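You operate a simulated robot arm through the tools that you are given. There is no shell and no other tool. Be economical: measure what you need, move in short steps, check, and stop when the job is done.

Carry out the task below with a simulated robot arm. There is one attempt and no reset: what you move stays moved.

JOB
Find the thick tart cup and press it level with the click tamper.
Fine: three presses, each till it clicks; press no other cup; fingers off the dough; stand the tamper back on its rack. Drop and damage nothing, leave nothing switched on. Set down upright: blue click tamper.

The check looks at the end state, three seconds after you hand in, the way a careful person would. Anything else that was tipped, shoved, dropped, spilled or broken makes it a failure.

ROBOT AND FRAMES
A 7-joint arm with a two-finger parallel gripper on a trunk, on a base that drives. Base frame: it is fixed to the floor where the robot stands at the start and does not move with it; the origin is under the middle of the robot, x ahead of it, y to its left, z up; the surface under the hand at the start is at about z = 866. Readings come in mm, rad, newtons and seconds.
Its first joint turns from -2.897 to 2.897 rad. Places, roughly: tart cup five [600, -300, 900]; tart cup four [500, -600, 900]; tart cup one [500, -300, 900]; tart cup seven [600, -600, 900]; tart cup six [600, -400, 900]; tart cup three [500, -500, 900]; tart cup two [500, -400, 900]. Payload 4.4 kg.
The tool frame sits at the grasp point between the pads (the TCP): z along the fingers, y along the line on which they close. The tips reach 23 mm beyond it. The gripper opens to 94 mm. The fingers are 38 mm wide and 10 mm thick; the gripper's body (54 by 96 mm) begins 39 mm behind the TCP.
Orientation is that of the tool frame in the base frame, as a unit quaternion [w, x, y, z]. With the fingers straight down and closing along the base's y, the tool's x points along the base's -x, its y along +y and its z along -z.

CONTROLS
- The arm moves only by the tool arm_command. Its argument "series" is a list that holds one entry, the list of rows, each a list of 7 numbers: the shift along the tool's x, y, z in units of 20 mm (1.0 is 20 mm), then the turn, a rotation vector about the tool's x, y, z in units of 6 degrees (1.0 is 6 degrees), then the finger opening in mm, from 0 to 94. In form: [[[x, y, z, rx, ry, rz, claw], ...]]. A call has 1 to 12 rows; each row shifts and turns the commanded pose from where the row before left it, along the tool's axes as they then stand. A call with a number of a shift or a turn outside -1 to 1 is refused whole. A row lasts 0.2 s, in which the tool goes at most 50 mm and 0.15 rad; a call with a longer step from one row to the next is refused whole, and so is a gripper value outside its range. Where a pose cannot be reached the arm comes as near as it can. A force on the tool above 50 N (or 10 N above the force at the start of the call, whichever is more), or a blocked arm, ends the call early, and 0.2 s more pass. Each finger travels about 108 mm/s and halts on what it meets, pressing with about 32 N; the grip force reading is that of the motor and also rises with nothing between the fingers. The clock runs only during rows and for 0.2 s after the last one: add rows that do not move to give the fingers time. The reply holds the time, the measured pose of the TCP, the force on the tool along the base axes, the opening and the grip force, in the units named above and with some noise, with the torque about the TCP (base axes, N m) and any sound that the robot's microphone picked up, and new pictures: "pictures" is both (left out), scene, wrist or none.
- Cameras (640 x 400 px; columns grow to the right, rows downward): "scene" is now at [167.8, 151.9, 1468.2]; the picture's right is [-0.81, -0.59, 0.00], its down [-0.35, 0.47, -0.81] and it looks along [0.48, -0.65, -0.59] (base axes); focal length 261 px, centre (320, 200). "wrist" rides on the gripper at [86, 16, -74] in the tool frame; the picture's right is [-0.18, 0.98, 0.00], its down [-0.58, -0.11, -0.81] and it looks along [-0.79, -0.15, 0.59] (tool axes); focal length 243 px, centre (320, 200). There is no depth. A picture from a camera that has moved, and an enlarged one, comes with that camera's place and axes in the base frame and with its lens. The place of the scene camera against the robot may be out by one fixed shift of up to 25 mm in any direction.
- drive_base(legs): drives the robot by 1 to 6 legs, each [ahead, left, turn to the left] in mm, mm and rad, along the robot's own axes; the way and the turn of a leg run together, so that a leg with both is an arc; at most 1500 mm and 3.142 rad a leg. The arm and the cameras ride along, it lands a little off, and it stops where it bumps. It gives what a move gives, and a new picture of the scene camera.
- turn_head(pan, tilt): turns the head with the scene camera to pan (to the left, within 2.094 rad either way) and tilt (down, from -0.506 to 1.204), counted from straight ahead of the robot. It gives what a move gives, and a new picture of the scene camera.
- inspect(camera, box): a new picture of the part [left, top, right, bottom] of that camera's present view, enlarged. The clock stands still meanwhile.
- finish_job(): hands the job in; it is judged then, once.

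Work in short steps. Places have to be worked out from the pictures, the camera data and where the tool is seen: move nearer, look again, correct. Check each grasp and each placing, and mend what went wrong. You have 120 turns and 260 pictures in all, those below and enlarged ones among them. Open the gripper and draw the arm clear of the work before you hand the job in, unless the task says otherwise; then end with one line.

The tools are called after ">>>" by a JSON object that holds its "api" and its "payload". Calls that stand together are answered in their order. arm_command: Moves the arm, as the interface text tells. Its arguments: {"type":"object","properties":{"series":{"type":"array"},"pictures":{"type":"string","enum":["both","scene","wrist","none"]}},"required":["series"]} The other tools are called the same way: drive_base (legs) drives the base; turn_head (pan, tilt) turns the head that bears the scene camera; inspect (camera, box) takes an enlarged picture of a part of a camera's view; finish_job () hands the job in.

At the start:

```text
time: 0.0
tcp_pos: [478.6, -418.7, 1192.2]
tcp_rot: [-0.001, 0.001, 1.0, 0.0]
wrist_force: [0.3, 1.2, 0.4]
ft_torque: [0.0, -0.01, -0.01]
opening: 93.9
grip_force: 0.1
robot x, y, heading: [-0.1, -2.0, -0.003]
head pan, tilt: [-0.937, 0.627]
```

scene: 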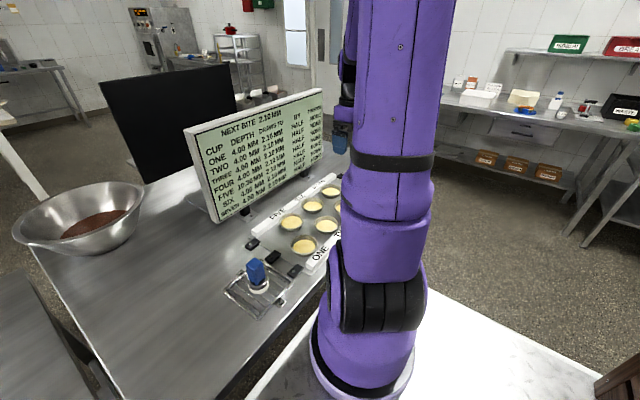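
wrist: 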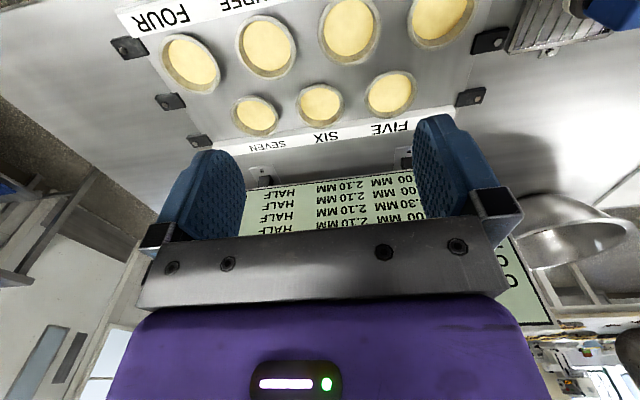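

The board lists the cup depths and I need to read it exactly, so I enlarge the board and the cups.

>>> {"api": "inspect", "payload": {"camera": "scene", "box": [180, 80, 340, 230]}}

>>> {"api": "inspect", "payload": {"camera": "scene", "box": [210, 170, 350, 330]}}

>>> {"api": "inspect", "payload": {"camera": "wrist", "box": [100, 0, 640, 250]}}

```text
2.67 times, centred on (260, 155) of scene
camera zoom: at [167.8, 151.9, 1468.2], right [-0.81, -0.59, 0.0], down [-0.35, 0.47, -0.81], along [0.48, -0.65, -0.59], focal length 695 px, centre (480, 320)
```

zoom: 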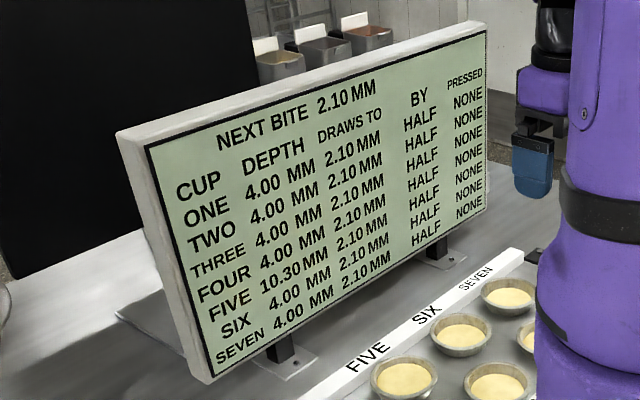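

```text
2.50 times, centred on (280, 250) of scene
camera zoom: at [167.8, 151.9, 1468.2], right [-0.81, -0.59, 0.0], down [-0.35, 0.47, -0.81], along [0.48, -0.65, -0.59], focal length 652 px, centre (420, 75)
```

zoom: 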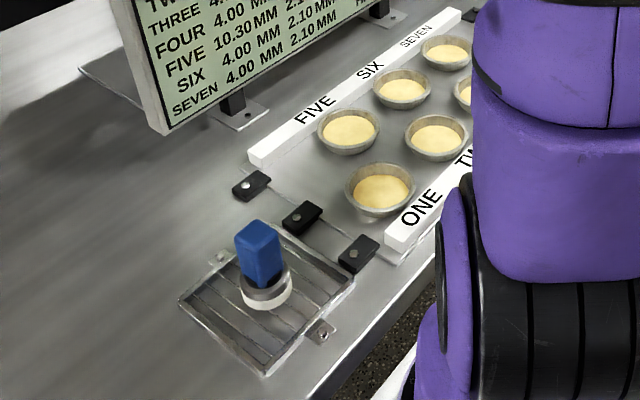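

```text
1.19 times, centred on (370, 125) of wrist
camera zoom: at [390.6, -402.1, 1264.8], right [0.18, 0.98, 0.0], down [0.58, -0.11, 0.81], along [0.79, -0.15, -0.59], focal length 288 px, centre (261, 289)
```

zoom: 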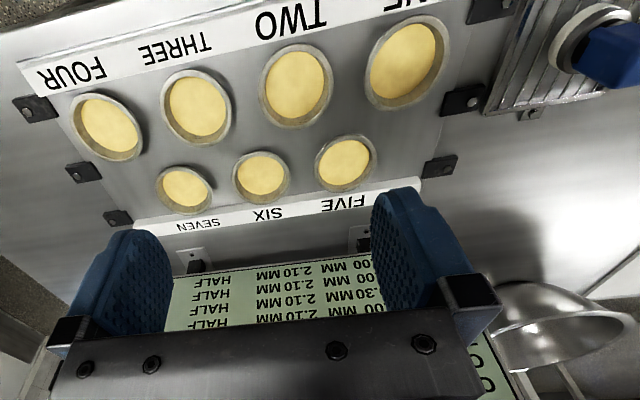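

The thick cup is FIVE: 10.30 mm, where three bites of 2.10 leave 4.00. The tamper stands near (520, -120), which is inside minimum reach, so I back the base up slightly.

>>> {"api": "drive_base", "payload": {"legs": [[-120, 0, 0]]}}

```text
time: 1.2
tcp_pos: [358.6, -418.4, 1191.0]
tcp_rot: [-0.001, 0.001, 1.0, 0.0]
wrist_force: [0.1, 0.0, 0.0]
ft_torque: [0.0, 0.0, -0.01]
opening: 94.4
grip_force: 0.0
robot x, y, heading: [-119.0, 0.7, -0.003]
head pan, tilt: [-0.937, 0.627]
camera scene: at [49.9, 151.6, 1468.2], right [-0.81, -0.59, 0.0], down [-0.35, 0.47, -0.81], along [0.48, -0.65, -0.59], focal length 261 px, centre (320, 200)
```

scene: 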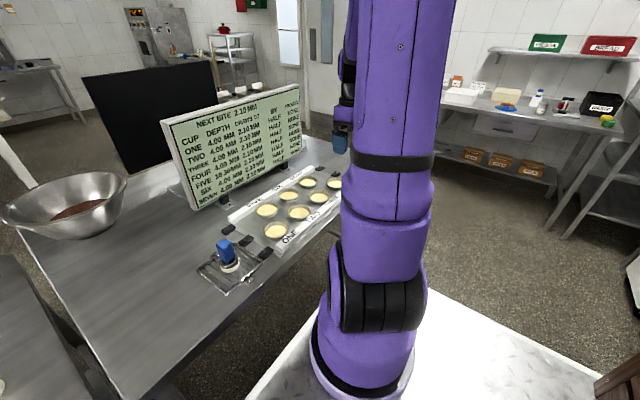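

Now I swing the hand toward the tamper, staying high, to look with the wrist camera.

>>> {"api": "arm_command", "payload": {"series": [[[-0.5, 1, 0, 0, 0, 0, 94], [-0.5, 1, 0, 0, 0, 0, 94], [-0.5, 1, 0, 0, 0, 0, 94], [-0.5, 1, 0, 0, 0, 0, 94], [-0.5, 1, 0, 0, 0, 0, 94], [-0.5, 1, 0, 0, 0, 0, 94], [-0.5, 1, 0, 0, 0, 0, 94], [-0.5, 1, 0, 0, 0, 0, 94], [-0.5, 1, 0, 0, 0, 0, 94], [-0.5, 1, 0, 0, 0, 0, 94], [-0.5, 1, 0, 0, 0, 0, 94], [-0.5, 1, 0, 0, 0, 0, 94]]]}}

```text
time: 3.8
tcp_pos: [479.8, -178.4, 1189.2]
tcp_rot: [0.0, 0.001, 1.0, 0.0]
wrist_force: [0.2, -0.2, -0.2]
ft_torque: [0.04, 0.01, -0.02]
opening: 94.0
grip_force: 0.1
robot x, y, heading: [-121.7, 2.2, 0.003]
head pan, tilt: [-0.937, 0.627]
camera scene: at [49.9, 151.5, 1468.2], right [-0.81, -0.59, 0.0], down [-0.35, 0.47, -0.81], along [0.48, -0.65, -0.59], focal length 261 px, centre (320, 200)
camera wrist: at [391.7, -162.4, 1263.2], right [0.19, 0.98, 0.0], down [0.58, -0.11, 0.81], along [0.79, -0.15, -0.59], focal length 243 px, centre (320, 200)
```

scene: 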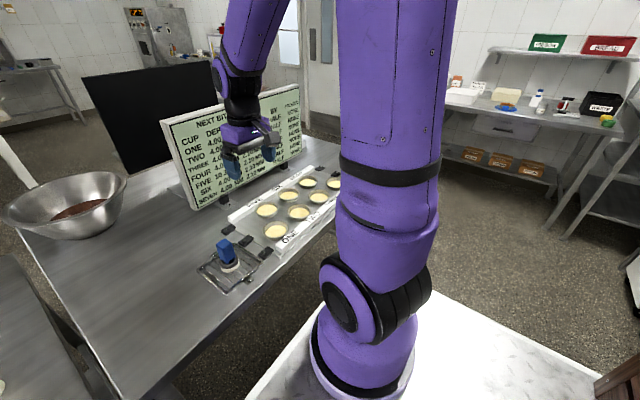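
wrist: 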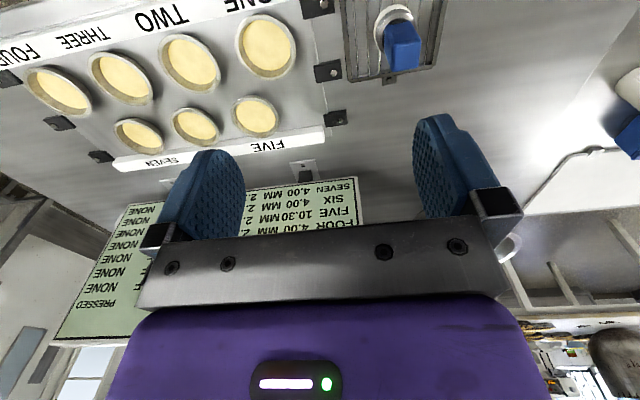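

The tamper is now in the wrist view; I enlarge it to measure.

>>> {"api": "inspect", "payload": {"camera": "wrist", "box": [320, 0, 480, 100]}}

>>> {"api": "inspect", "payload": {"camera": "scene", "box": [180, 215, 308, 295]}}

```text
4.00 times, centred on (400, 50) of wrist
camera zoom: at [391.7, -162.4, 1263.2], right [0.19, 0.98, 0.0], down [0.58, -0.11, 0.81], along [0.79, -0.15, -0.59], focal length 970 px, centre (0, 800)
```

zoom: 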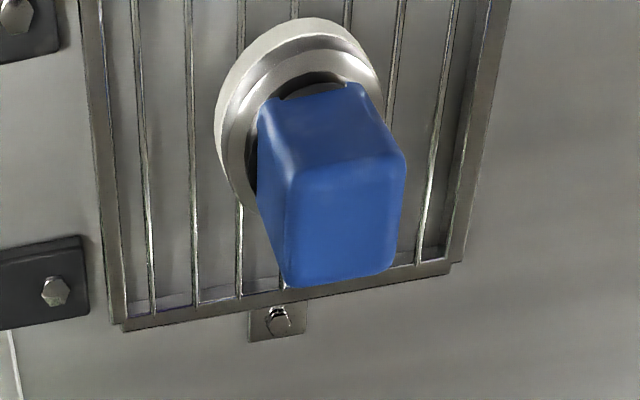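

```text
5.00 times, centred on (244, 255) of scene
camera zoom: at [49.9, 151.5, 1468.2], right [-0.81, -0.59, 0.0], down [-0.35, 0.47, -0.81], along [0.48, -0.65, -0.59], focal length 1303 px, centre (700, -75)
```

zoom: 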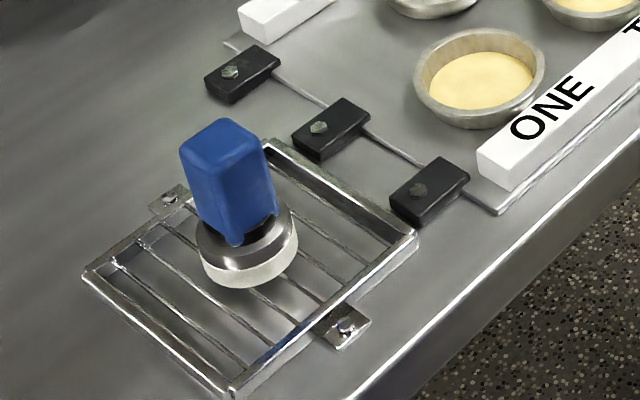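

The handle is about 31 mm square, axis-aligned, at roughly (534, -88) with its top near z 966. I move above it, stay high, and check again.

>>> {"api": "arm_command", "payload": {"series": [[[-0.54, 0.9, 0.5, 0, 0, 0, 94], [-0.54, 0.9, 0.5, 0, 0, 0, 94], [-0.54, 0.9, 0.5, 0, 0, 0, 94], [-0.54, 0.9, 0.5, 0, 0, 0, 94], [-0.54, 0.9, 0.5, 0, 0, 0, 94], [0, 0, 1, 0, 0, 0, 94], [0, 0, 1, 0, 0, 0, 94], [0, 0, 1, 0, 0, 0, 94], [0, 0, 1, 0, 0, 0, 94], [0, 0, 0.5, 0, 0, 0, 94]]]}}

```text
time: 6.0
tcp_pos: [533.8, -88.6, 1050.3]
tcp_rot: [0.0, 0.001, 1.0, 0.0]
wrist_force: [0.0, 0.0, 0.7]
ft_torque: [0.01, -0.03, -0.02]
opening: 93.6
grip_force: 0.2
robot x, y, heading: [-116.2, -2.1, 0.002]
head pan, tilt: [-0.937, 0.627]
camera scene: at [49.8, 151.7, 1468.2], right [-0.81, -0.59, 0.0], down [-0.35, 0.47, -0.81], along [0.48, -0.65, -0.59], focal length 261 px, centre (320, 200)
camera wrist: at [446.5, -72.9, 1124.7], right [0.19, 0.98, 0.0], down [0.58, -0.11, 0.81], along [0.79, -0.15, -0.59], focal length 243 px, centre (320, 200)
```

scene: 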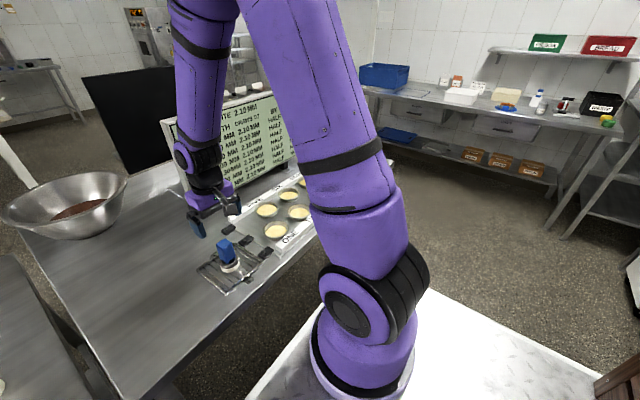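
wrist: 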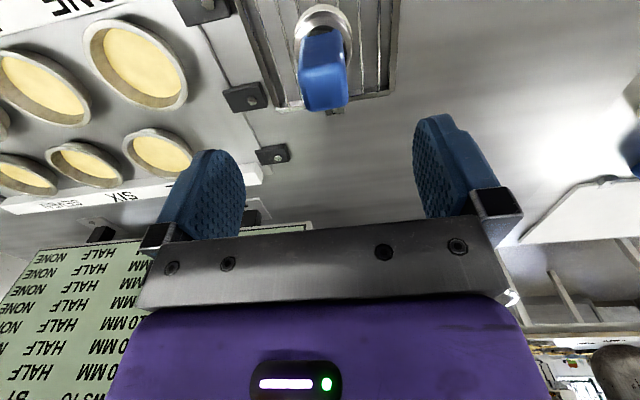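

The projection agrees within 1–2 mm. I descend part way and check centring.

>>> {"api": "arm_command", "payload": {"series": [[[0, 0.05, 1, 0, 0, 0, 94], [0, 0, 1, 0, 0, 0, 94], [0, 0, 0.5, 0, 0, 0, 94]]], "pictures": "none"}}

>>> {"api": "inspect", "payload": {"camera": "wrist", "box": [160, 0, 480, 200]}}

>>> {"api": "inspect", "payload": {"camera": "scene", "box": [160, 180, 320, 300]}}

```text
time: 6.8
tcp_pos: [534.8, -87.8, 1000.0]
tcp_rot: [-0.001, 0.001, 1.0, 0.0]
wrist_force: [-0.3, 0.0, 0.7]
ft_torque: [0.0, -0.01, 0.01]
opening: 93.8
grip_force: 0.0
robot x, y, heading: [-118.0, 0.0, -0.001]
head pan, tilt: [-0.937, 0.627]
```

```text
2.00 times, centred on (320, 100) of wrist
camera zoom: at [446.1, -71.7, 1074.7], right [0.19, 0.98, 0.0], down [0.58, -0.11, 0.81], along [0.79, -0.15, -0.59], focal length 485 px, centre (320, 400)
```

zoom: 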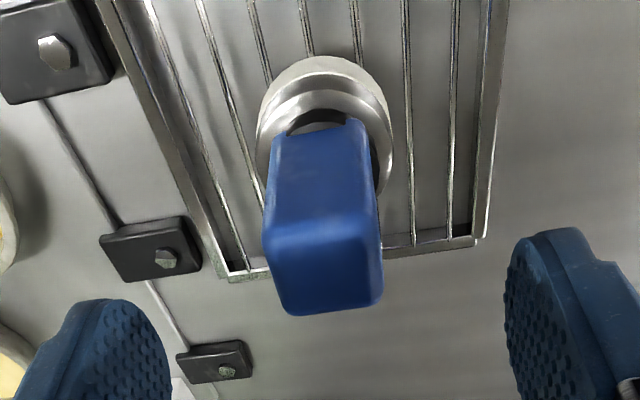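

```text
3.33 times, centred on (240, 240) of scene
camera zoom: at [49.8, 151.7, 1468.2], right [-0.81, -0.59, 0.0], down [-0.35, 0.47, -0.81], along [0.48, -0.65, -0.59], focal length 869 px, centre (587, 67)
```

zoom: 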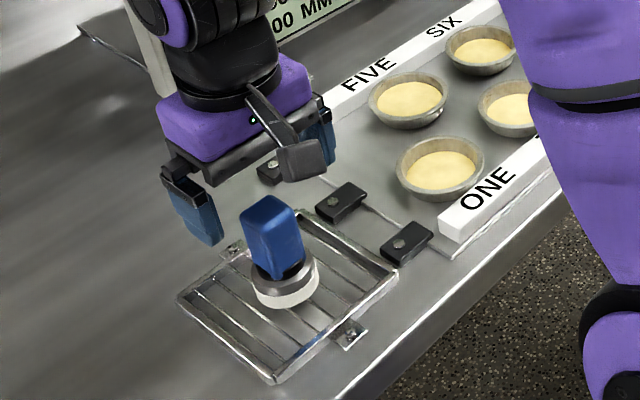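

Centred well; the handle runs from about z 913 to 964. I lower to TCP z 942 and close gently in place.

>>> {"api": "arm_command", "payload": {"series": [[[0.05, 0.07, 1, 0, 0, 0, 94], [0, 0, 1, 0, 0, 0, 94], [0, 0, 0.9, 0, 0, 0, 94], [0, 0, 0, 0, 0, 0, 70], [0, 0, 0, 0, 0, 0, 50], [0, 0, 0, 0, 0, 0, 40], [0, 0, 0, 0, 0, 0, 30], [0, 0, 0, 0, 0, 0, 20], [0, 0, 0, 0, 0, 0, 20]]]}}

```text
time: 8.8
tcp_pos: [533.2, -86.2, 942.3]
tcp_rot: [-0.001, 0.002, 1.0, 0.0]
wrist_force: [0.2, -0.4, 0.1]
ft_torque: [0.01, -0.01, -0.02]
opening: 33.8
grip_force: 32.0
robot x, y, heading: [-120.4, 0.7, -0.005]
head pan, tilt: [-0.937, 0.627]
camera scene: at [50.1, 151.7, 1468.2], right [-0.81, -0.59, 0.0], down [-0.35, 0.47, -0.81], along [0.48, -0.65, -0.59], focal length 261 px, centre (320, 200)
camera wrist: at [445.6, -70.5, 1016.5], right [0.19, 0.98, 0.0], down [0.58, -0.11, 0.81], along [0.79, -0.15, -0.59], focal length 243 px, centre (320, 200)
```

scene: 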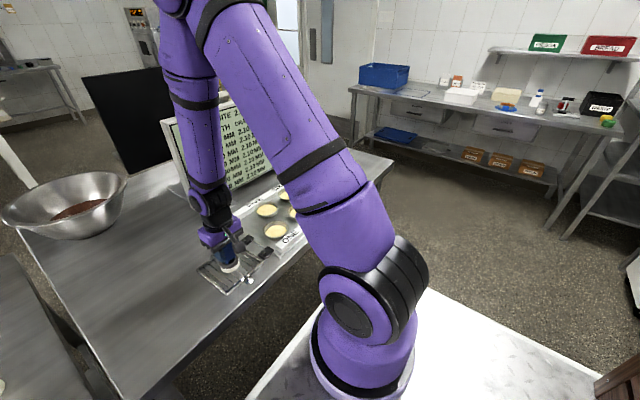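
wrist: 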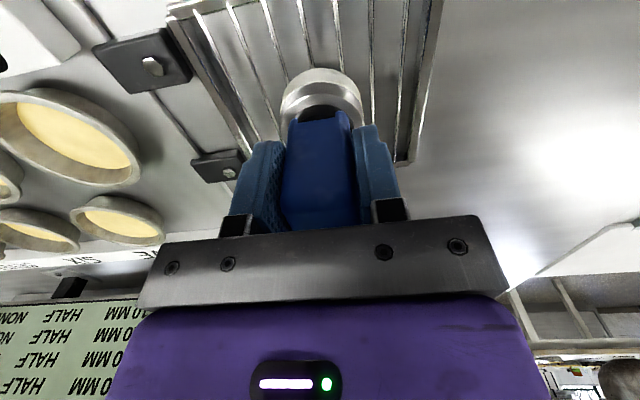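

Grip is firm on the handle (33.8 mm). I lift straight up and see that the tamper comes along.

>>> {"api": "arm_command", "payload": {"series": [[[0, 0, -0.5, 0, 0, 0, 20], [0, 0, -0.8, 0, 0, 0, 20], [0, 0, -1, 0, 0, 0, 20], [0, 0, -1, 0, 0, 0, 20], [0, 0, -1, 0, 0, 0, 20], [0, 0, -1, 0, 0, 0, 20], [0, 0, 0, 0, 0, 0, 20]]]}}

```text
time: 10.4
tcp_pos: [532.4, -87.0, 1050.1]
tcp_rot: [0.0, 0.001, 1.0, 0.001]
wrist_force: [0.1, 0.5, -3.3]
ft_torque: [-0.02, 0.02, 0.01]
opening: 33.5
grip_force: 32.0
robot x, y, heading: [-118.7, -2.5, -0.001]
head pan, tilt: [-0.937, 0.627]
camera scene: at [50.2, 151.7, 1468.1], right [-0.81, -0.59, 0.0], down [-0.35, 0.47, -0.81], along [0.48, -0.65, -0.59], focal length 261 px, centre (320, 200)
camera wrist: at [446.0, -71.5, 1123.8], right [0.19, 0.98, 0.0], down [0.58, -0.11, 0.81], along [0.79, -0.15, -0.59], focal length 243 px, centre (320, 200)
```

scene: 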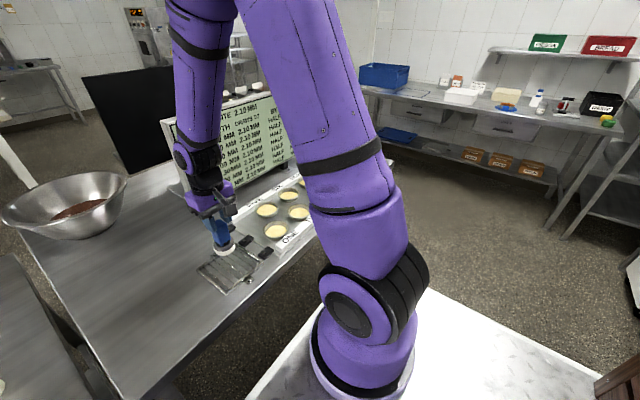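
wrist: 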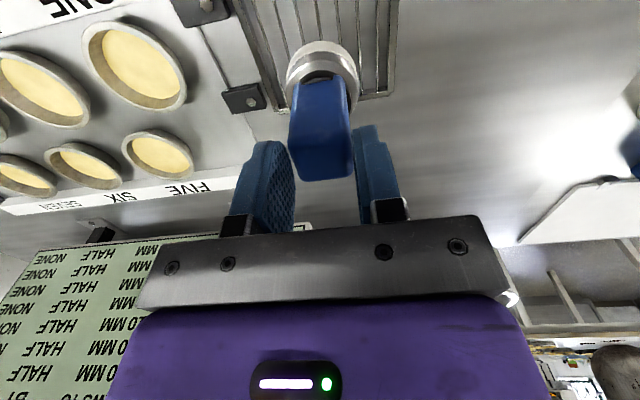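

The handle seems lower in the fingers than before the lift. I check whether it has slipped before going on.

>>> {"api": "inspect", "payload": {"camera": "wrist", "box": [220, 0, 420, 240]}}

>>> {"api": "inspect", "payload": {"camera": "scene", "box": [170, 170, 290, 290]}}

```text
1.67 times, centred on (320, 120) of wrist
camera zoom: at [446.0, -71.5, 1123.8], right [0.19, 0.98, 0.0], down [0.58, -0.11, 0.81], along [0.79, -0.15, -0.59], focal length 404 px, centre (320, 333)
```

zoom: 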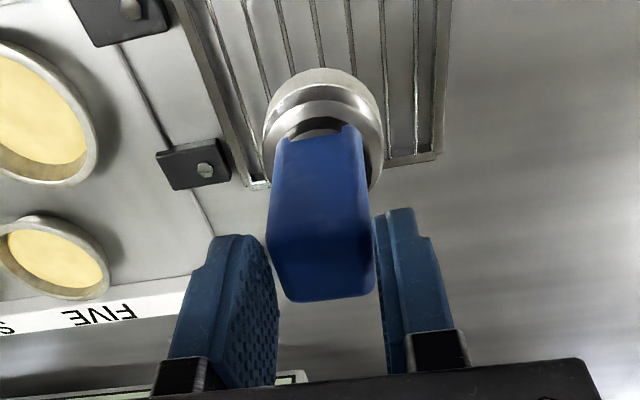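

```text
3.33 times, centred on (230, 230) of scene
camera zoom: at [50.2, 151.7, 1468.1], right [-0.81, -0.59, 0.0], down [-0.35, 0.47, -0.81], along [0.48, -0.65, -0.59], focal length 869 px, centre (620, 100)
```

zoom: 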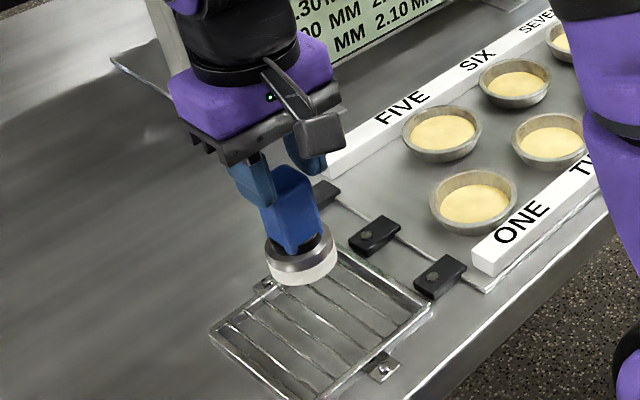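

It slipped about 30 mm and only the tips hold it. I lower it straight back onto the rack to regrip.

>>> {"api": "arm_command", "payload": {"series": [[[0, 0, 0.4, 0, 0, 0, 20], [0, 0, 0.7, 0, 0, 0, 20], [0, 0, 0.8, 0, 0, 0, 20], [0, 0, 0.7, 0, 0, 0, 20], [0, 0, 0.4, 0, 0, 0, 20]]], "pictures": "none"}}

>>> {"api": "inspect", "payload": {"camera": "wrist", "box": [220, 0, 420, 240]}}

>>> {"api": "inspect", "payload": {"camera": "scene", "box": [170, 200, 290, 300]}}

```text
time: 11.6
tcp_pos: [532.7, -86.8, 989.7]
tcp_rot: [0.0, 0.002, 1.0, 0.0]
wrist_force: [-0.2, -1.1, -1.9]
ft_torque: [-0.04, 0.0, -0.04]
opening: 33.7
grip_force: 32.3
robot x, y, heading: [-117.9, -1.9, -0.0]
head pan, tilt: [-0.937, 0.627]
```

```text
1.67 times, centred on (320, 120) of wrist
camera zoom: at [445.5, -70.8, 1063.5], right [0.19, 0.98, 0.0], down [0.58, -0.11, 0.81], along [0.79, -0.15, -0.59], focal length 404 px, centre (320, 333)
```

zoom: 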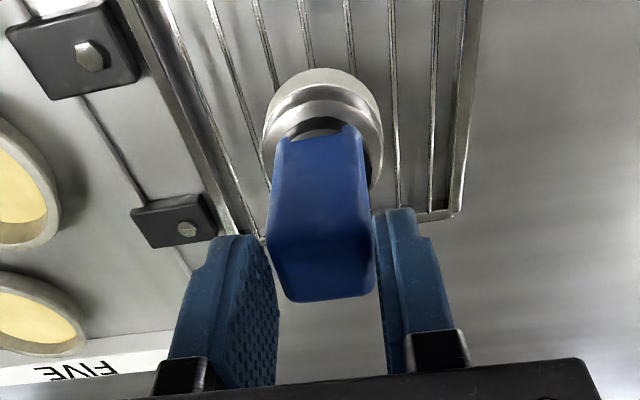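

```text
4.00 times, centred on (230, 250) of scene
camera zoom: at [49.9, 151.7, 1468.2], right [-0.81, -0.59, 0.0], down [-0.35, 0.47, -0.81], along [0.48, -0.65, -0.59], focal length 1043 px, centre (680, 0)
```

zoom: 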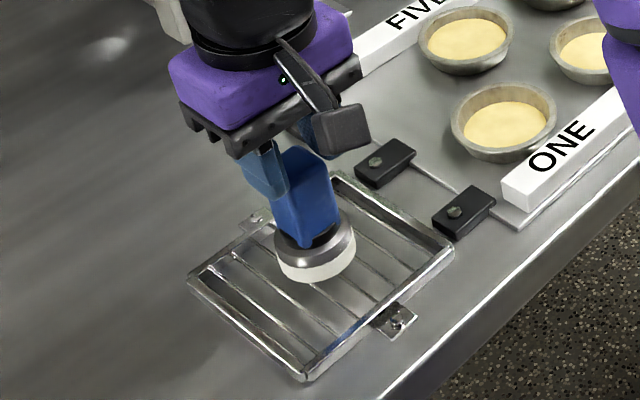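

It isn't creeping now. I lower slowly until the base touches the rack.

>>> {"api": "arm_command", "payload": {"series": [[[0, 0, 0.3, 0, 0, 0, 20], [0, 0, 0.2, 0, 0, 0, 20], [0, 0, 0.15, 0, 0, 0, 20], [0, 0, 0, 0, 0, 0, 20]]], "pictures": "none"}}

>>> {"api": "inspect", "payload": {"camera": "scene", "box": [170, 200, 290, 300]}}

```text
time: 12.6
tcp_pos: [533.3, -86.8, 976.2]
tcp_rot: [0.001, 0.001, 1.0, 0.0]
wrist_force: [4.8, 3.2, 22.2]
ft_torque: [0.07, -0.38, 0.01]
opening: 33.7
grip_force: 32.4
robot x, y, heading: [-120.7, -1.4, -0.002]
head pan, tilt: [-0.937, 0.627]
```

```text
4.00 times, centred on (230, 250) of scene
camera zoom: at [49.5, 151.9, 1468.2], right [-0.81, -0.59, 0.0], down [-0.35, 0.47, -0.81], along [0.48, -0.65, -0.59], focal length 1043 px, centre (680, 0)
```

zoom: 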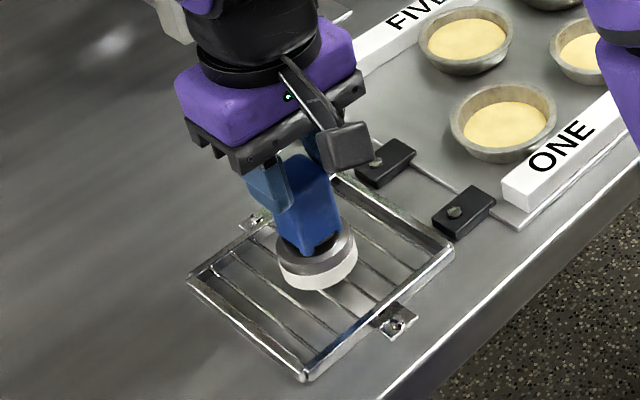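

Contact is at TCP z 976, and the grip held 22 N of push without slipping. I relieve the force, open, go deeper and regrip with more settling time.

>>> {"api": "arm_command", "payload": {"series": [[[0, 0, -0.06, 0, 0, 0, 20], [0, 0, 0, 0, 0, 0, 20], [0, 0, 0, 0, 0, 0, 45], [0, 0, 0, 0, 0, 0, 60], [0, 0, 0, 0, 0, 0, 60]]], "pictures": "none"}}

>>> {"api": "inspect", "payload": {"camera": "wrist", "box": [220, 0, 420, 240]}}

>>> {"api": "inspect", "payload": {"camera": "scene", "box": [170, 200, 290, 300]}}

```text
time: 13.8
tcp_pos: [532.4, -87.0, 977.0]
tcp_rot: [0.0, 0.001, 1.0, 0.0]
wrist_force: [0.1, 0.4, -0.4]
ft_torque: [-0.01, 0.01, 0.0]
opening: 60.1
grip_force: 0.0
robot x, y, heading: [-117.4, -1.7, 0.001]
head pan, tilt: [-0.937, 0.627]
```

```text
1.67 times, centred on (320, 120) of wrist
camera zoom: at [445.2, -71.0, 1051.1], right [0.19, 0.98, 0.0], down [0.58, -0.11, 0.81], along [0.79, -0.15, -0.59], focal length 404 px, centre (320, 333)
```

zoom: 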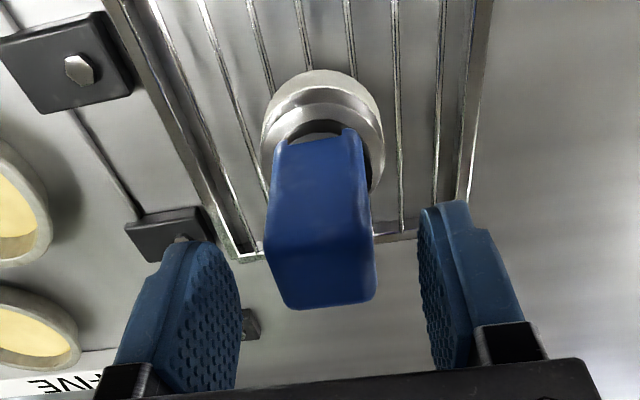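

```text
4.00 times, centred on (230, 250) of scene
camera zoom: at [50.0, 151.7, 1468.2], right [-0.81, -0.59, 0.0], down [-0.35, 0.47, -0.81], along [0.48, -0.65, -0.59], focal length 1043 px, centre (680, 0)
```

zoom: 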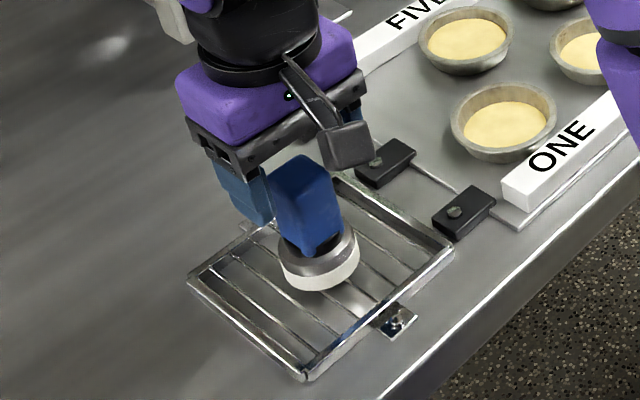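

The tamper stands upright on the rack. I lower to z 944, grip with settle time, then raise a little slowly and watch the force.

>>> {"api": "arm_command", "payload": {"series": [[[0, 0, 0.8, 0, 0, 0, 60], [0, 0, 0.85, 0, 0, 0, 60], [0, 0, 0, 0, 0, 0, 45], [0, 0, 0, 0, 0, 0, 34], [0, 0, 0, 0, 0, 0, 10], [0, 0, 0, 0, 0, 0, 0], [0, 0, 0, 0, 0, 0, 0], [0, 0, 0, 0, 0, 0, 0], [0, 0, 0, 0, 0, 0, 0]]], "pictures": "none"}}

>>> {"api": "arm_command", "payload": {"series": [[[0, 0, -0.15, 0, 0, 0, 0], [0, 0, -0.15, 0, 0, 0, 0], [0, 0, -0.15, 0, 0, 0, 0]]], "pictures": "none"}}

>>> {"api": "inspect", "payload": {"camera": "wrist", "box": [220, 0, 420, 240]}}

>>> {"api": "inspect", "payload": {"camera": "scene", "box": [170, 200, 290, 300]}}

```text
time: 15.8
tcp_pos: [532.7, -85.3, 944.9]
tcp_rot: [-0.001, 0.001, 1.0, 0.0]
wrist_force: [1.4, -0.8, 0.6]
ft_torque: [-0.02, -0.13, 0.02]
opening: 34.1
grip_force: 32.2
robot x, y, heading: [-120.6, 1.4, 0.001]
head pan, tilt: [-0.937, 0.627]
```

```text
time: 16.6
tcp_pos: [532.5, -88.1, 952.4]
tcp_rot: [-0.001, 0.002, 1.0, 0.0]
wrist_force: [-0.2, -0.3, -3.1]
ft_torque: [-0.02, 0.03, 0.0]
opening: 33.9
grip_force: 32.7
robot x, y, heading: [-117.5, -0.3, -0.001]
head pan, tilt: [-0.937, 0.627]
```

```text
1.67 times, centred on (320, 120) of wrist
camera zoom: at [444.8, -71.1, 1026.9], right [0.19, 0.98, 0.0], down [0.58, -0.11, 0.81], along [0.79, -0.15, -0.59], focal length 404 px, centre (320, 333)
```

zoom: 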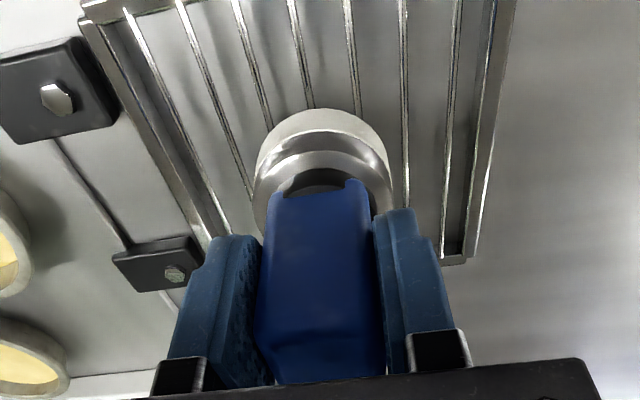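

```text
4.00 times, centred on (230, 250) of scene
camera zoom: at [50.2, 151.7, 1468.1], right [-0.81, -0.59, 0.0], down [-0.35, 0.47, -0.81], along [0.48, -0.65, -0.59], focal length 1043 px, centre (680, 0)
```

zoom: 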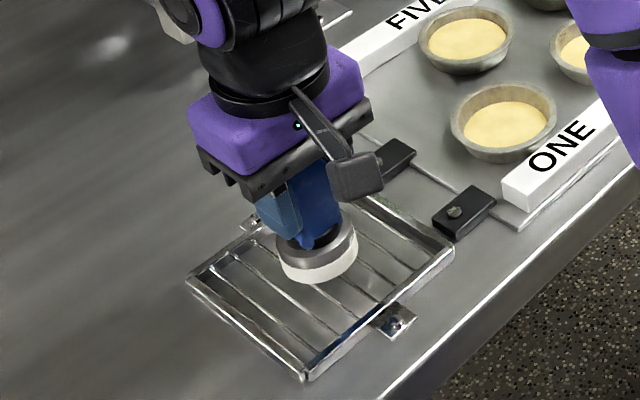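

It now carries the 3.1 N weight with no slip. I raise gently with smaller steps.

>>> {"api": "arm_command", "payload": {"series": [[[0, 0, -0.2, 0, 0, 0, 0], [0, 0, -0.3, 0, 0, 0, 0], [0, 0, -0.4, 0, 0, 0, 0], [0, 0, -0.5, 0, 0, 0, 0], [0, 0, -0.5, 0, 0, 0, 0], [0, 0, -0.5, 0, 0, 0, 0], [0, 0, -0.5, 0, 0, 0, 0], [0, 0, -0.5, 0, 0, 0, 0], [0, 0, -0.4, 0, 0, 0, 0], [0, 0, -0.2, 0, 0, 0, 0]]]}}

```text
time: 18.8
tcp_pos: [534.0, -87.0, 1032.1]
tcp_rot: [0.0, 0.001, 1.0, 0.0]
wrist_force: [0.9, 0.1, -3.3]
ft_torque: [0.05, 0.01, 0.01]
opening: 33.8
grip_force: 32.4
robot x, y, heading: [-121.9, -0.1, 0.003]
head pan, tilt: [-0.937, 0.627]
camera scene: at [50.2, 151.7, 1468.1], right [-0.81, -0.59, 0.0], down [-0.35, 0.47, -0.81], along [0.48, -0.65, -0.59], focal length 261 px, centre (320, 200)
camera wrist: at [446.5, -70.7, 1106.8], right [0.19, 0.98, 0.0], down [0.58, -0.11, 0.81], along [0.79, -0.15, -0.59], focal length 243 px, centre (320, 200)
```

scene: 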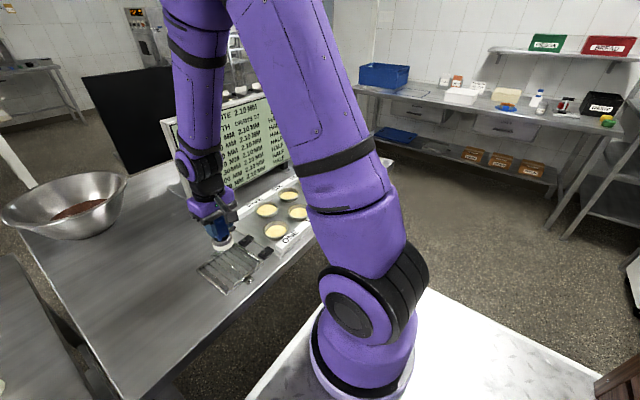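
wrist: 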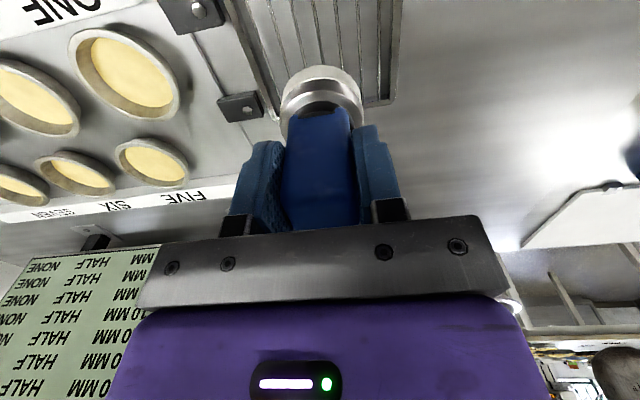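

Held firmly. I carry it at this height toward cup FIVE, ramping the speed, stopping a little short for a good look.

>>> {"api": "arm_command", "payload": {"series": [[[-0.1, -0.4, 0, 0, 0, 0, 0], [-0.2, -0.7, 0, 0, 0, 0, 0], [-0.25, -0.9, 0, 0, 0, 0, 0], [-0.25, -0.9, 0, 0, 0, 0, 0], [-0.25, -0.9, 0, 0, 0, 0, 0], [-0.25, -0.9, 0, 0, 0, 0, 0], [-0.25, -0.9, 0, 0, 0, 0, 0], [-0.25, -0.9, 0, 0, 0, 0, 0], [-0.25, -0.9, 0, 0, 0, 0, 0], [-0.25, -0.9, 0, 0, 0, 0, 0], [-0.25, -0.7, 0, 0, 0, 0, 0], [-0.1, -0.4, 0, 0, 0, 0, 0]]]}}

>>> {"api": "inspect", "payload": {"camera": "wrist", "box": [200, 0, 520, 200]}}

```text
time: 21.4
tcp_pos: [586.0, -275.2, 1031.8]
tcp_rot: [0.0, 0.001, 1.0, 0.0]
wrist_force: [-0.3, 0.6, -3.8]
ft_torque: [-0.04, 0.02, -0.03]
opening: 33.8
grip_force: 32.0
robot x, y, heading: [-113.4, -0.9, 0.002]
head pan, tilt: [-0.937, 0.627]
camera scene: at [50.1, 151.8, 1468.1], right [-0.81, -0.59, 0.0], down [-0.35, 0.47, -0.81], along [0.48, -0.65, -0.59], focal length 261 px, centre (320, 200)
camera wrist: at [498.1, -258.8, 1106.6], right [0.19, 0.98, 0.0], down [0.58, -0.11, 0.81], along [0.79, -0.15, -0.59], focal length 243 px, centre (320, 200)
```

scene: 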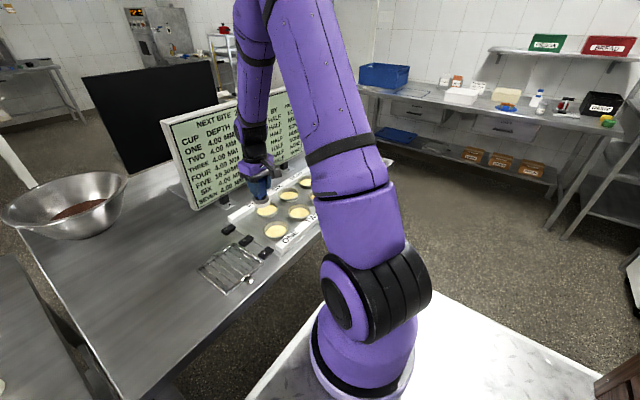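
wrist: 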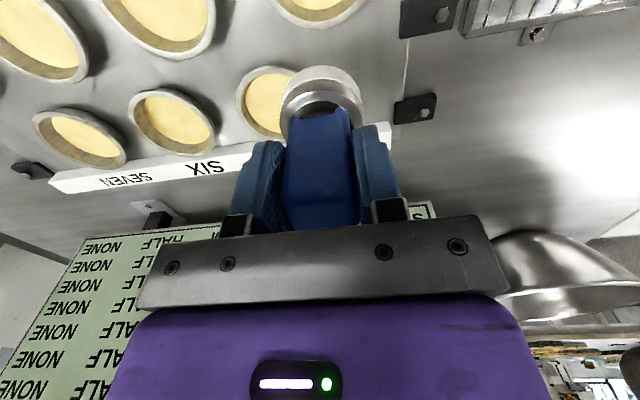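

```text
2.00 times, centred on (360, 100) of wrist
camera zoom: at [498.1, -258.8, 1106.6], right [0.19, 0.98, 0.0], down [0.58, -0.11, 0.81], along [0.79, -0.15, -0.59], focal length 485 px, centre (240, 400)
```

zoom: 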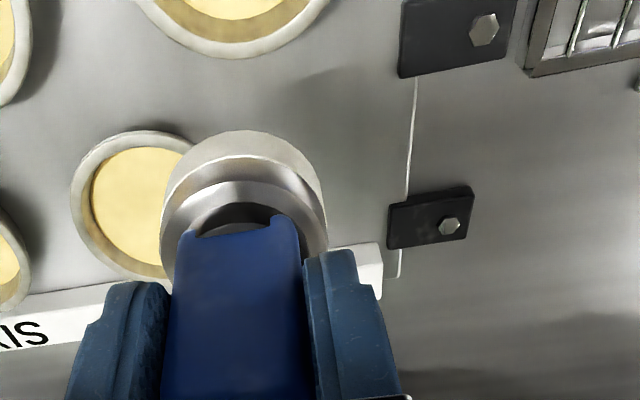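

Triangulating two wrist views puts FIVE near (628, -329) with its rim around z 880. I move over it at the same height and look again.

>>> {"api": "arm_command", "payload": {"series": [[[-0.25, -0.3, 0, 0, 0, 0, 0], [-0.45, -0.6, 0, 0, 0, 0, 0], [-0.5, -0.7, 0, 0, 0, 0, 0], [-0.45, -0.6, 0, 0, 0, 0, 0], [-0.3, -0.3, 0, 0, 0, 0, 0], [-0.1, -0.15, 0, 0, 0, 0, 0], [0, 0, 0, 0, 0, 0, 0]]]}}

>>> {"api": "inspect", "payload": {"camera": "scene", "box": [200, 150, 320, 250]}}

>>> {"api": "inspect", "payload": {"camera": "wrist", "box": [200, 0, 520, 200]}}

```text
time: 23.0
tcp_pos: [625.6, -328.3, 1033.1]
tcp_rot: [0.0, 0.001, 1.0, 0.0]
wrist_force: [0.4, -0.1, -2.8]
ft_torque: [0.05, 0.04, 0.03]
opening: 33.8
grip_force: 32.3
robot x, y, heading: [-122.2, -0.1, -0.003]
head pan, tilt: [-0.937, 0.627]
camera scene: at [50.1, 151.6, 1468.2], right [-0.81, -0.59, 0.0], down [-0.35, 0.47, -0.81], along [0.48, -0.65, -0.59], focal length 261 px, centre (320, 200)
camera wrist: at [539.3, -312.3, 1107.4], right [0.19, 0.98, 0.0], down [0.58, -0.11, 0.81], along [0.79, -0.15, -0.59], focal length 243 px, centre (320, 200)
```

scene: 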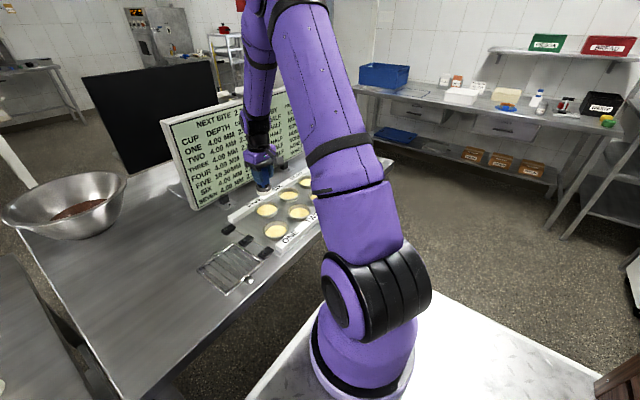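
wrist: 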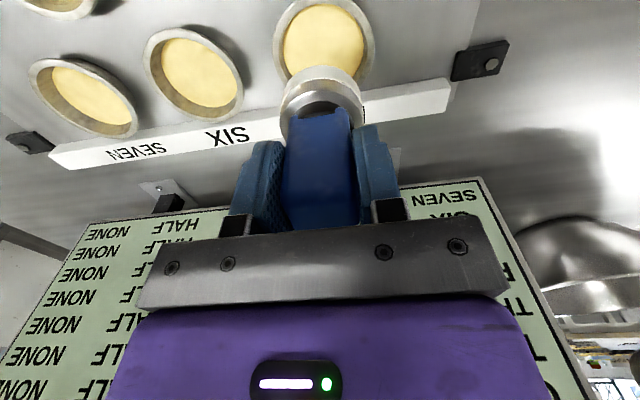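

```text
4.00 times, centred on (260, 200) of scene
camera zoom: at [50.1, 151.6, 1468.2], right [-0.81, -0.59, 0.0], down [-0.35, 0.47, -0.81], along [0.48, -0.65, -0.59], focal length 1043 px, centre (560, 200)
```

zoom: 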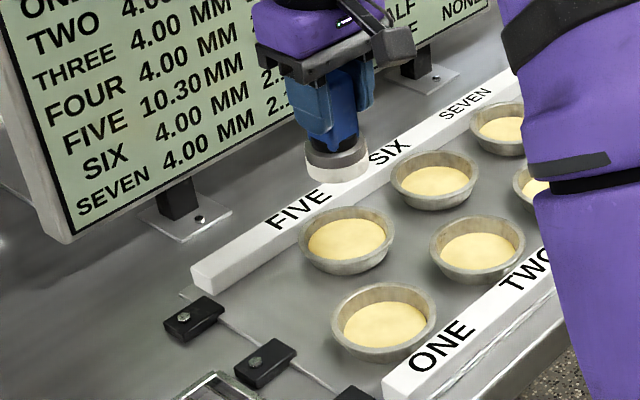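

```text
2.00 times, centred on (360, 100) of wrist
camera zoom: at [539.3, -312.3, 1107.4], right [0.19, 0.98, 0.0], down [0.58, -0.11, 0.81], along [0.79, -0.15, -0.59], focal length 485 px, centre (240, 400)
```

zoom: 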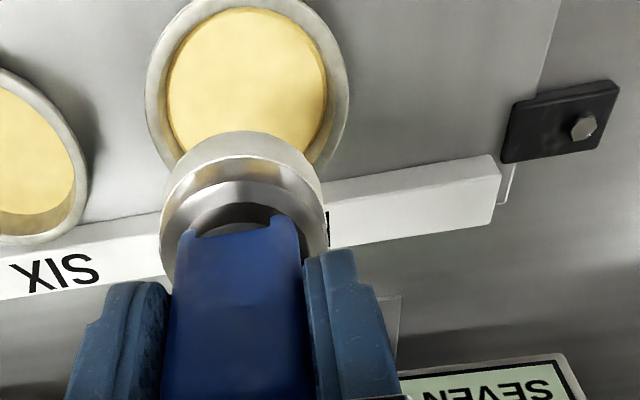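

FIVE's centre refines to about (632, -327); the tamper foot is centred under the TCP, about 57 mm below it. I correct and descend to just above the rim.

>>> {"api": "arm_command", "payload": {"series": [[[-0.32, 0.05, 0.2, 0, 0, 0, 0], [0, 0, 0.5, 0, 0, 0, 0], [0, 0, 0.6, 0, 0, 0, 0], [0, 0, 0.6, 0, 0, 0, 0], [0, 0, 0.6, 0, 0, 0, 0], [0, 0, 0.5, 0, 0, 0, 0], [0, 0, 0.2, 0, 0, 0, 0], [0, 0, 0, 0, 0, 0, 0]]], "pictures": "none"}}

>>> {"api": "inspect", "payload": {"camera": "scene", "box": [220, 160, 300, 240]}}

>>> {"api": "inspect", "payload": {"camera": "wrist", "box": [200, 0, 520, 200]}}

```text
time: 24.8
tcp_pos: [633.4, -326.0, 969.9]
tcp_rot: [-0.001, 0.001, 1.0, 0.0]
wrist_force: [0.8, -1.0, -3.0]
ft_torque: [0.0, 0.04, 0.01]
opening: 33.8
grip_force: 31.8
robot x, y, heading: [-118.2, 0.2, -0.0]
head pan, tilt: [-0.937, 0.627]
```

```text
5.00 times, centred on (260, 200) of scene
camera zoom: at [50.1, 151.6, 1468.2], right [-0.81, -0.59, 0.0], down [-0.35, 0.47, -0.81], along [0.48, -0.65, -0.59], focal length 1303 px, centre (620, 200)
```

zoom: 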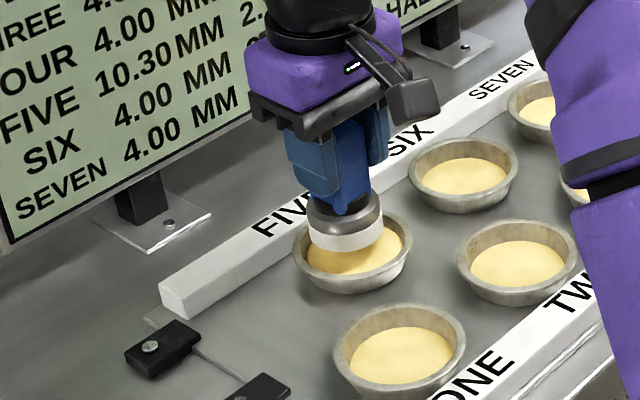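

```text
2.00 times, centred on (360, 100) of wrist
camera zoom: at [545.3, -310.7, 1043.1], right [0.19, 0.98, 0.0], down [0.58, -0.11, 0.81], along [0.79, -0.15, -0.59], focal length 485 px, centre (240, 400)
```

zoom: 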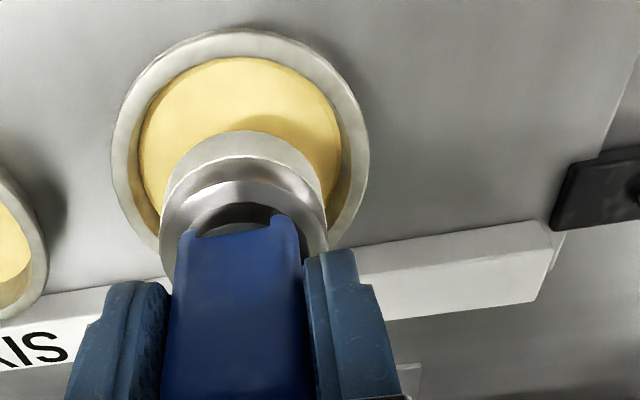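

Well centred (within ~1 mm of 633, -327). I descend in small steps watching for contact.

>>> {"api": "arm_command", "payload": {"series": [[[0, -0.05, 0.2, 0, 0, 0, 0], [0, 0, 0.25, 0, 0, 0, 0], [0, 0, 0.25, 0, 0, 0, 0], [0, 0, 0.2, 0, 0, 0, 0], [0, 0, 0, 0, 0, 0, 0]]], "pictures": "none"}}

>>> {"api": "inspect", "payload": {"camera": "scene", "box": [240, 180, 290, 230]}}

>>> {"api": "inspect", "payload": {"camera": "wrist", "box": [200, 0, 520, 200]}}

```text
time: 26.0
tcp_pos: [633.9, -327.7, 951.1]
tcp_rot: [0.0, 0.001, 1.0, 0.001]
wrist_force: [0.7, -0.3, -2.5]
ft_torque: [0.04, 0.01, 0.04]
opening: 33.6
grip_force: 31.8
robot x, y, heading: [-118.1, 1.1, -0.001]
head pan, tilt: [-0.937, 0.627]
```

```text
8.00 times, centred on (265, 205) of scene
camera zoom: at [50.1, 151.6, 1468.2], right [-0.81, -0.59, 0.0], down [-0.35, 0.47, -0.81], along [0.48, -0.65, -0.59], focal length 2085 px, centre (760, 160)
```

zoom: 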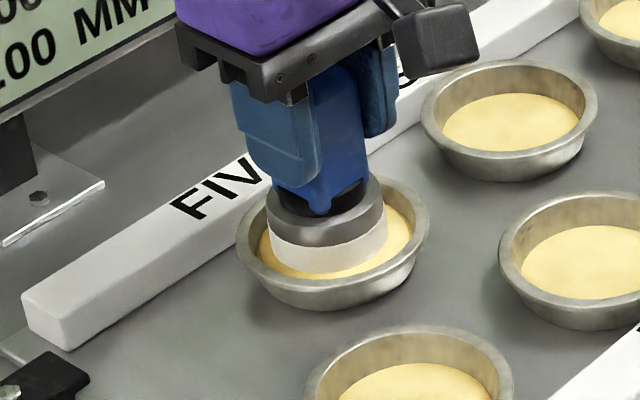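

```text
2.00 times, centred on (360, 100) of wrist
camera zoom: at [545.2, -312.1, 1025.1], right [0.19, 0.98, 0.0], down [0.58, -0.11, 0.81], along [0.79, -0.15, -0.59], focal length 485 px, centre (240, 400)
```

zoom: 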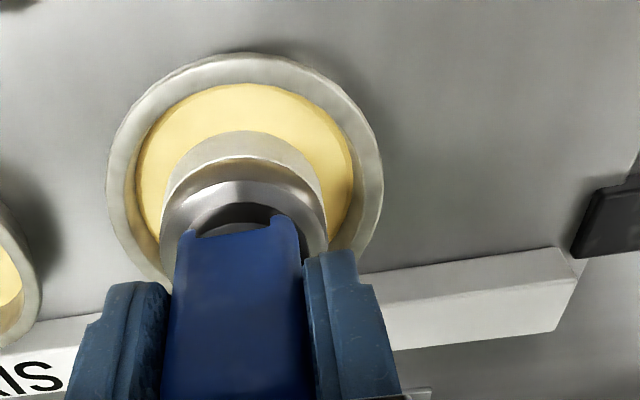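

Still clear of the dough and centred. I continue down in 1–2 mm steps.

>>> {"api": "arm_command", "payload": {"series": [[[0.03, 0, 0.1, 0, 0, 0, 0], [0, 0, 0.1, 0, 0, 0, 0], [0, 0, 0.1, 0, 0, 0, 0], [0, 0, 0.05, 0, 0, 0, 0], [0, 0, 0, 0, 0, 0, 0]]], "pictures": "none"}}

```text
time: 27.2
tcp_pos: [632.0, -326.8, 945.7]
tcp_rot: [0.0, 0.001, 1.0, 0.0]
wrist_force: [2.5, 0.8, 22.2]
ft_torque: [0.26, -0.23, 0.05]
opening: 34.0
grip_force: 32.1
robot x, y, heading: [-118.0, -3.9, 0.002]
head pan, tilt: [-0.937, 0.627]
```

Contact: 22 N upward at z 945.7, no click yet. I press on in half-millimetre steps.

>>> {"api": "arm_command", "payload": {"series": [[[0, 0, 0.03, 0, 0, 0, 0]]], "pictures": "none"}}

```text
time: 27.6
tcp_pos: [631.9, -327.3, 944.5]
tcp_rot: [0.001, 0.001, 1.0, 0.0]
wrist_force: [4.9, 1.9, 21.6]
ft_torque: [0.06, -0.2, 0.02]
opening: 33.8
grip_force: 32.2
robot x, y, heading: [-120.1, 2.1, 0.001]
head pan, tilt: [-0.937, 0.627]
```

>>> {"api": "arm_command", "payload": {"series": [[[0, 0, 0.05, 0, 0, 0, 0]]], "pictures": "none"}}

>>> {"api": "inspect", "payload": {"camera": "wrist", "box": [220, 0, 420, 240]}}

>>> {"api": "inspect", "payload": {"camera": "scene", "box": [240, 180, 290, 230]}}

```text
time: 28.0
tcp_pos: [632.1, -326.8, 944.4]
tcp_rot: [0.0, 0.001, 1.0, 0.0]
wrist_force: [2.1, 2.7, 21.4]
ft_torque: [0.09, -0.14, 0.01]
opening: 33.8
grip_force: 31.9
robot x, y, heading: [-117.2, 0.5, 0.001]
head pan, tilt: [-0.937, 0.627]
```

```text
1.67 times, centred on (320, 120) of wrist
camera zoom: at [544.5, -311.9, 1017.2], right [0.19, 0.98, 0.0], down [0.58, -0.11, 0.81], along [0.79, -0.15, -0.59], focal length 404 px, centre (320, 333)
```

zoom: 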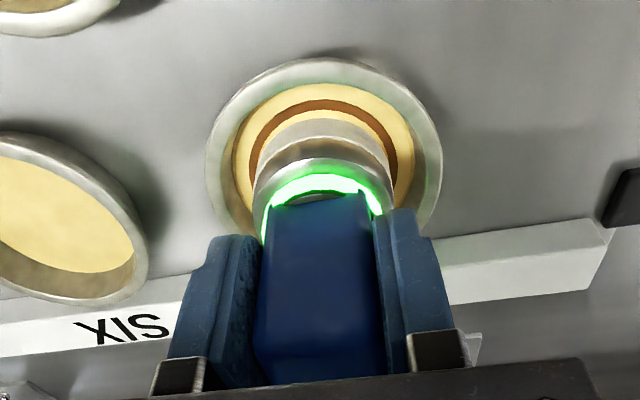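

```text
8.00 times, centred on (265, 205) of scene
camera zoom: at [49.4, 152.1, 1468.2], right [-0.81, -0.59, 0.0], down [-0.35, 0.47, -0.81], along [0.48, -0.65, -0.59], focal length 2085 px, centre (760, 160)
```

zoom: 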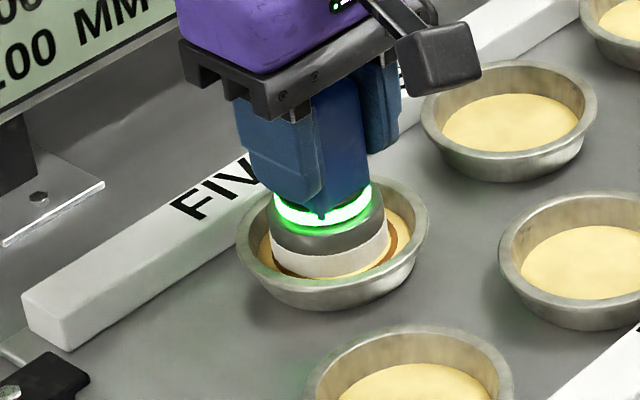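

A green ring has lit on the tamper, likely the click. I check the board before doing more.

>>> {"api": "inspect", "payload": {"camera": "scene", "box": [155, 80, 315, 215]}}

```text
2.96 times, centred on (235, 148) of scene
camera zoom: at [49.4, 152.1, 1468.2], right [-0.81, -0.59, 0.0], down [-0.35, 0.47, -0.81], along [0.48, -0.65, -0.59], focal length 772 px, centre (572, 356)
```

zoom: 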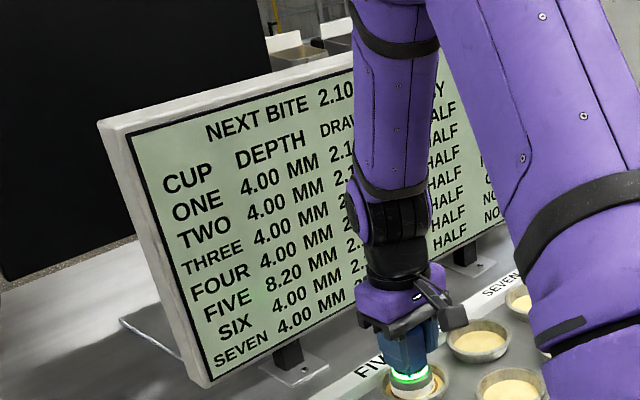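

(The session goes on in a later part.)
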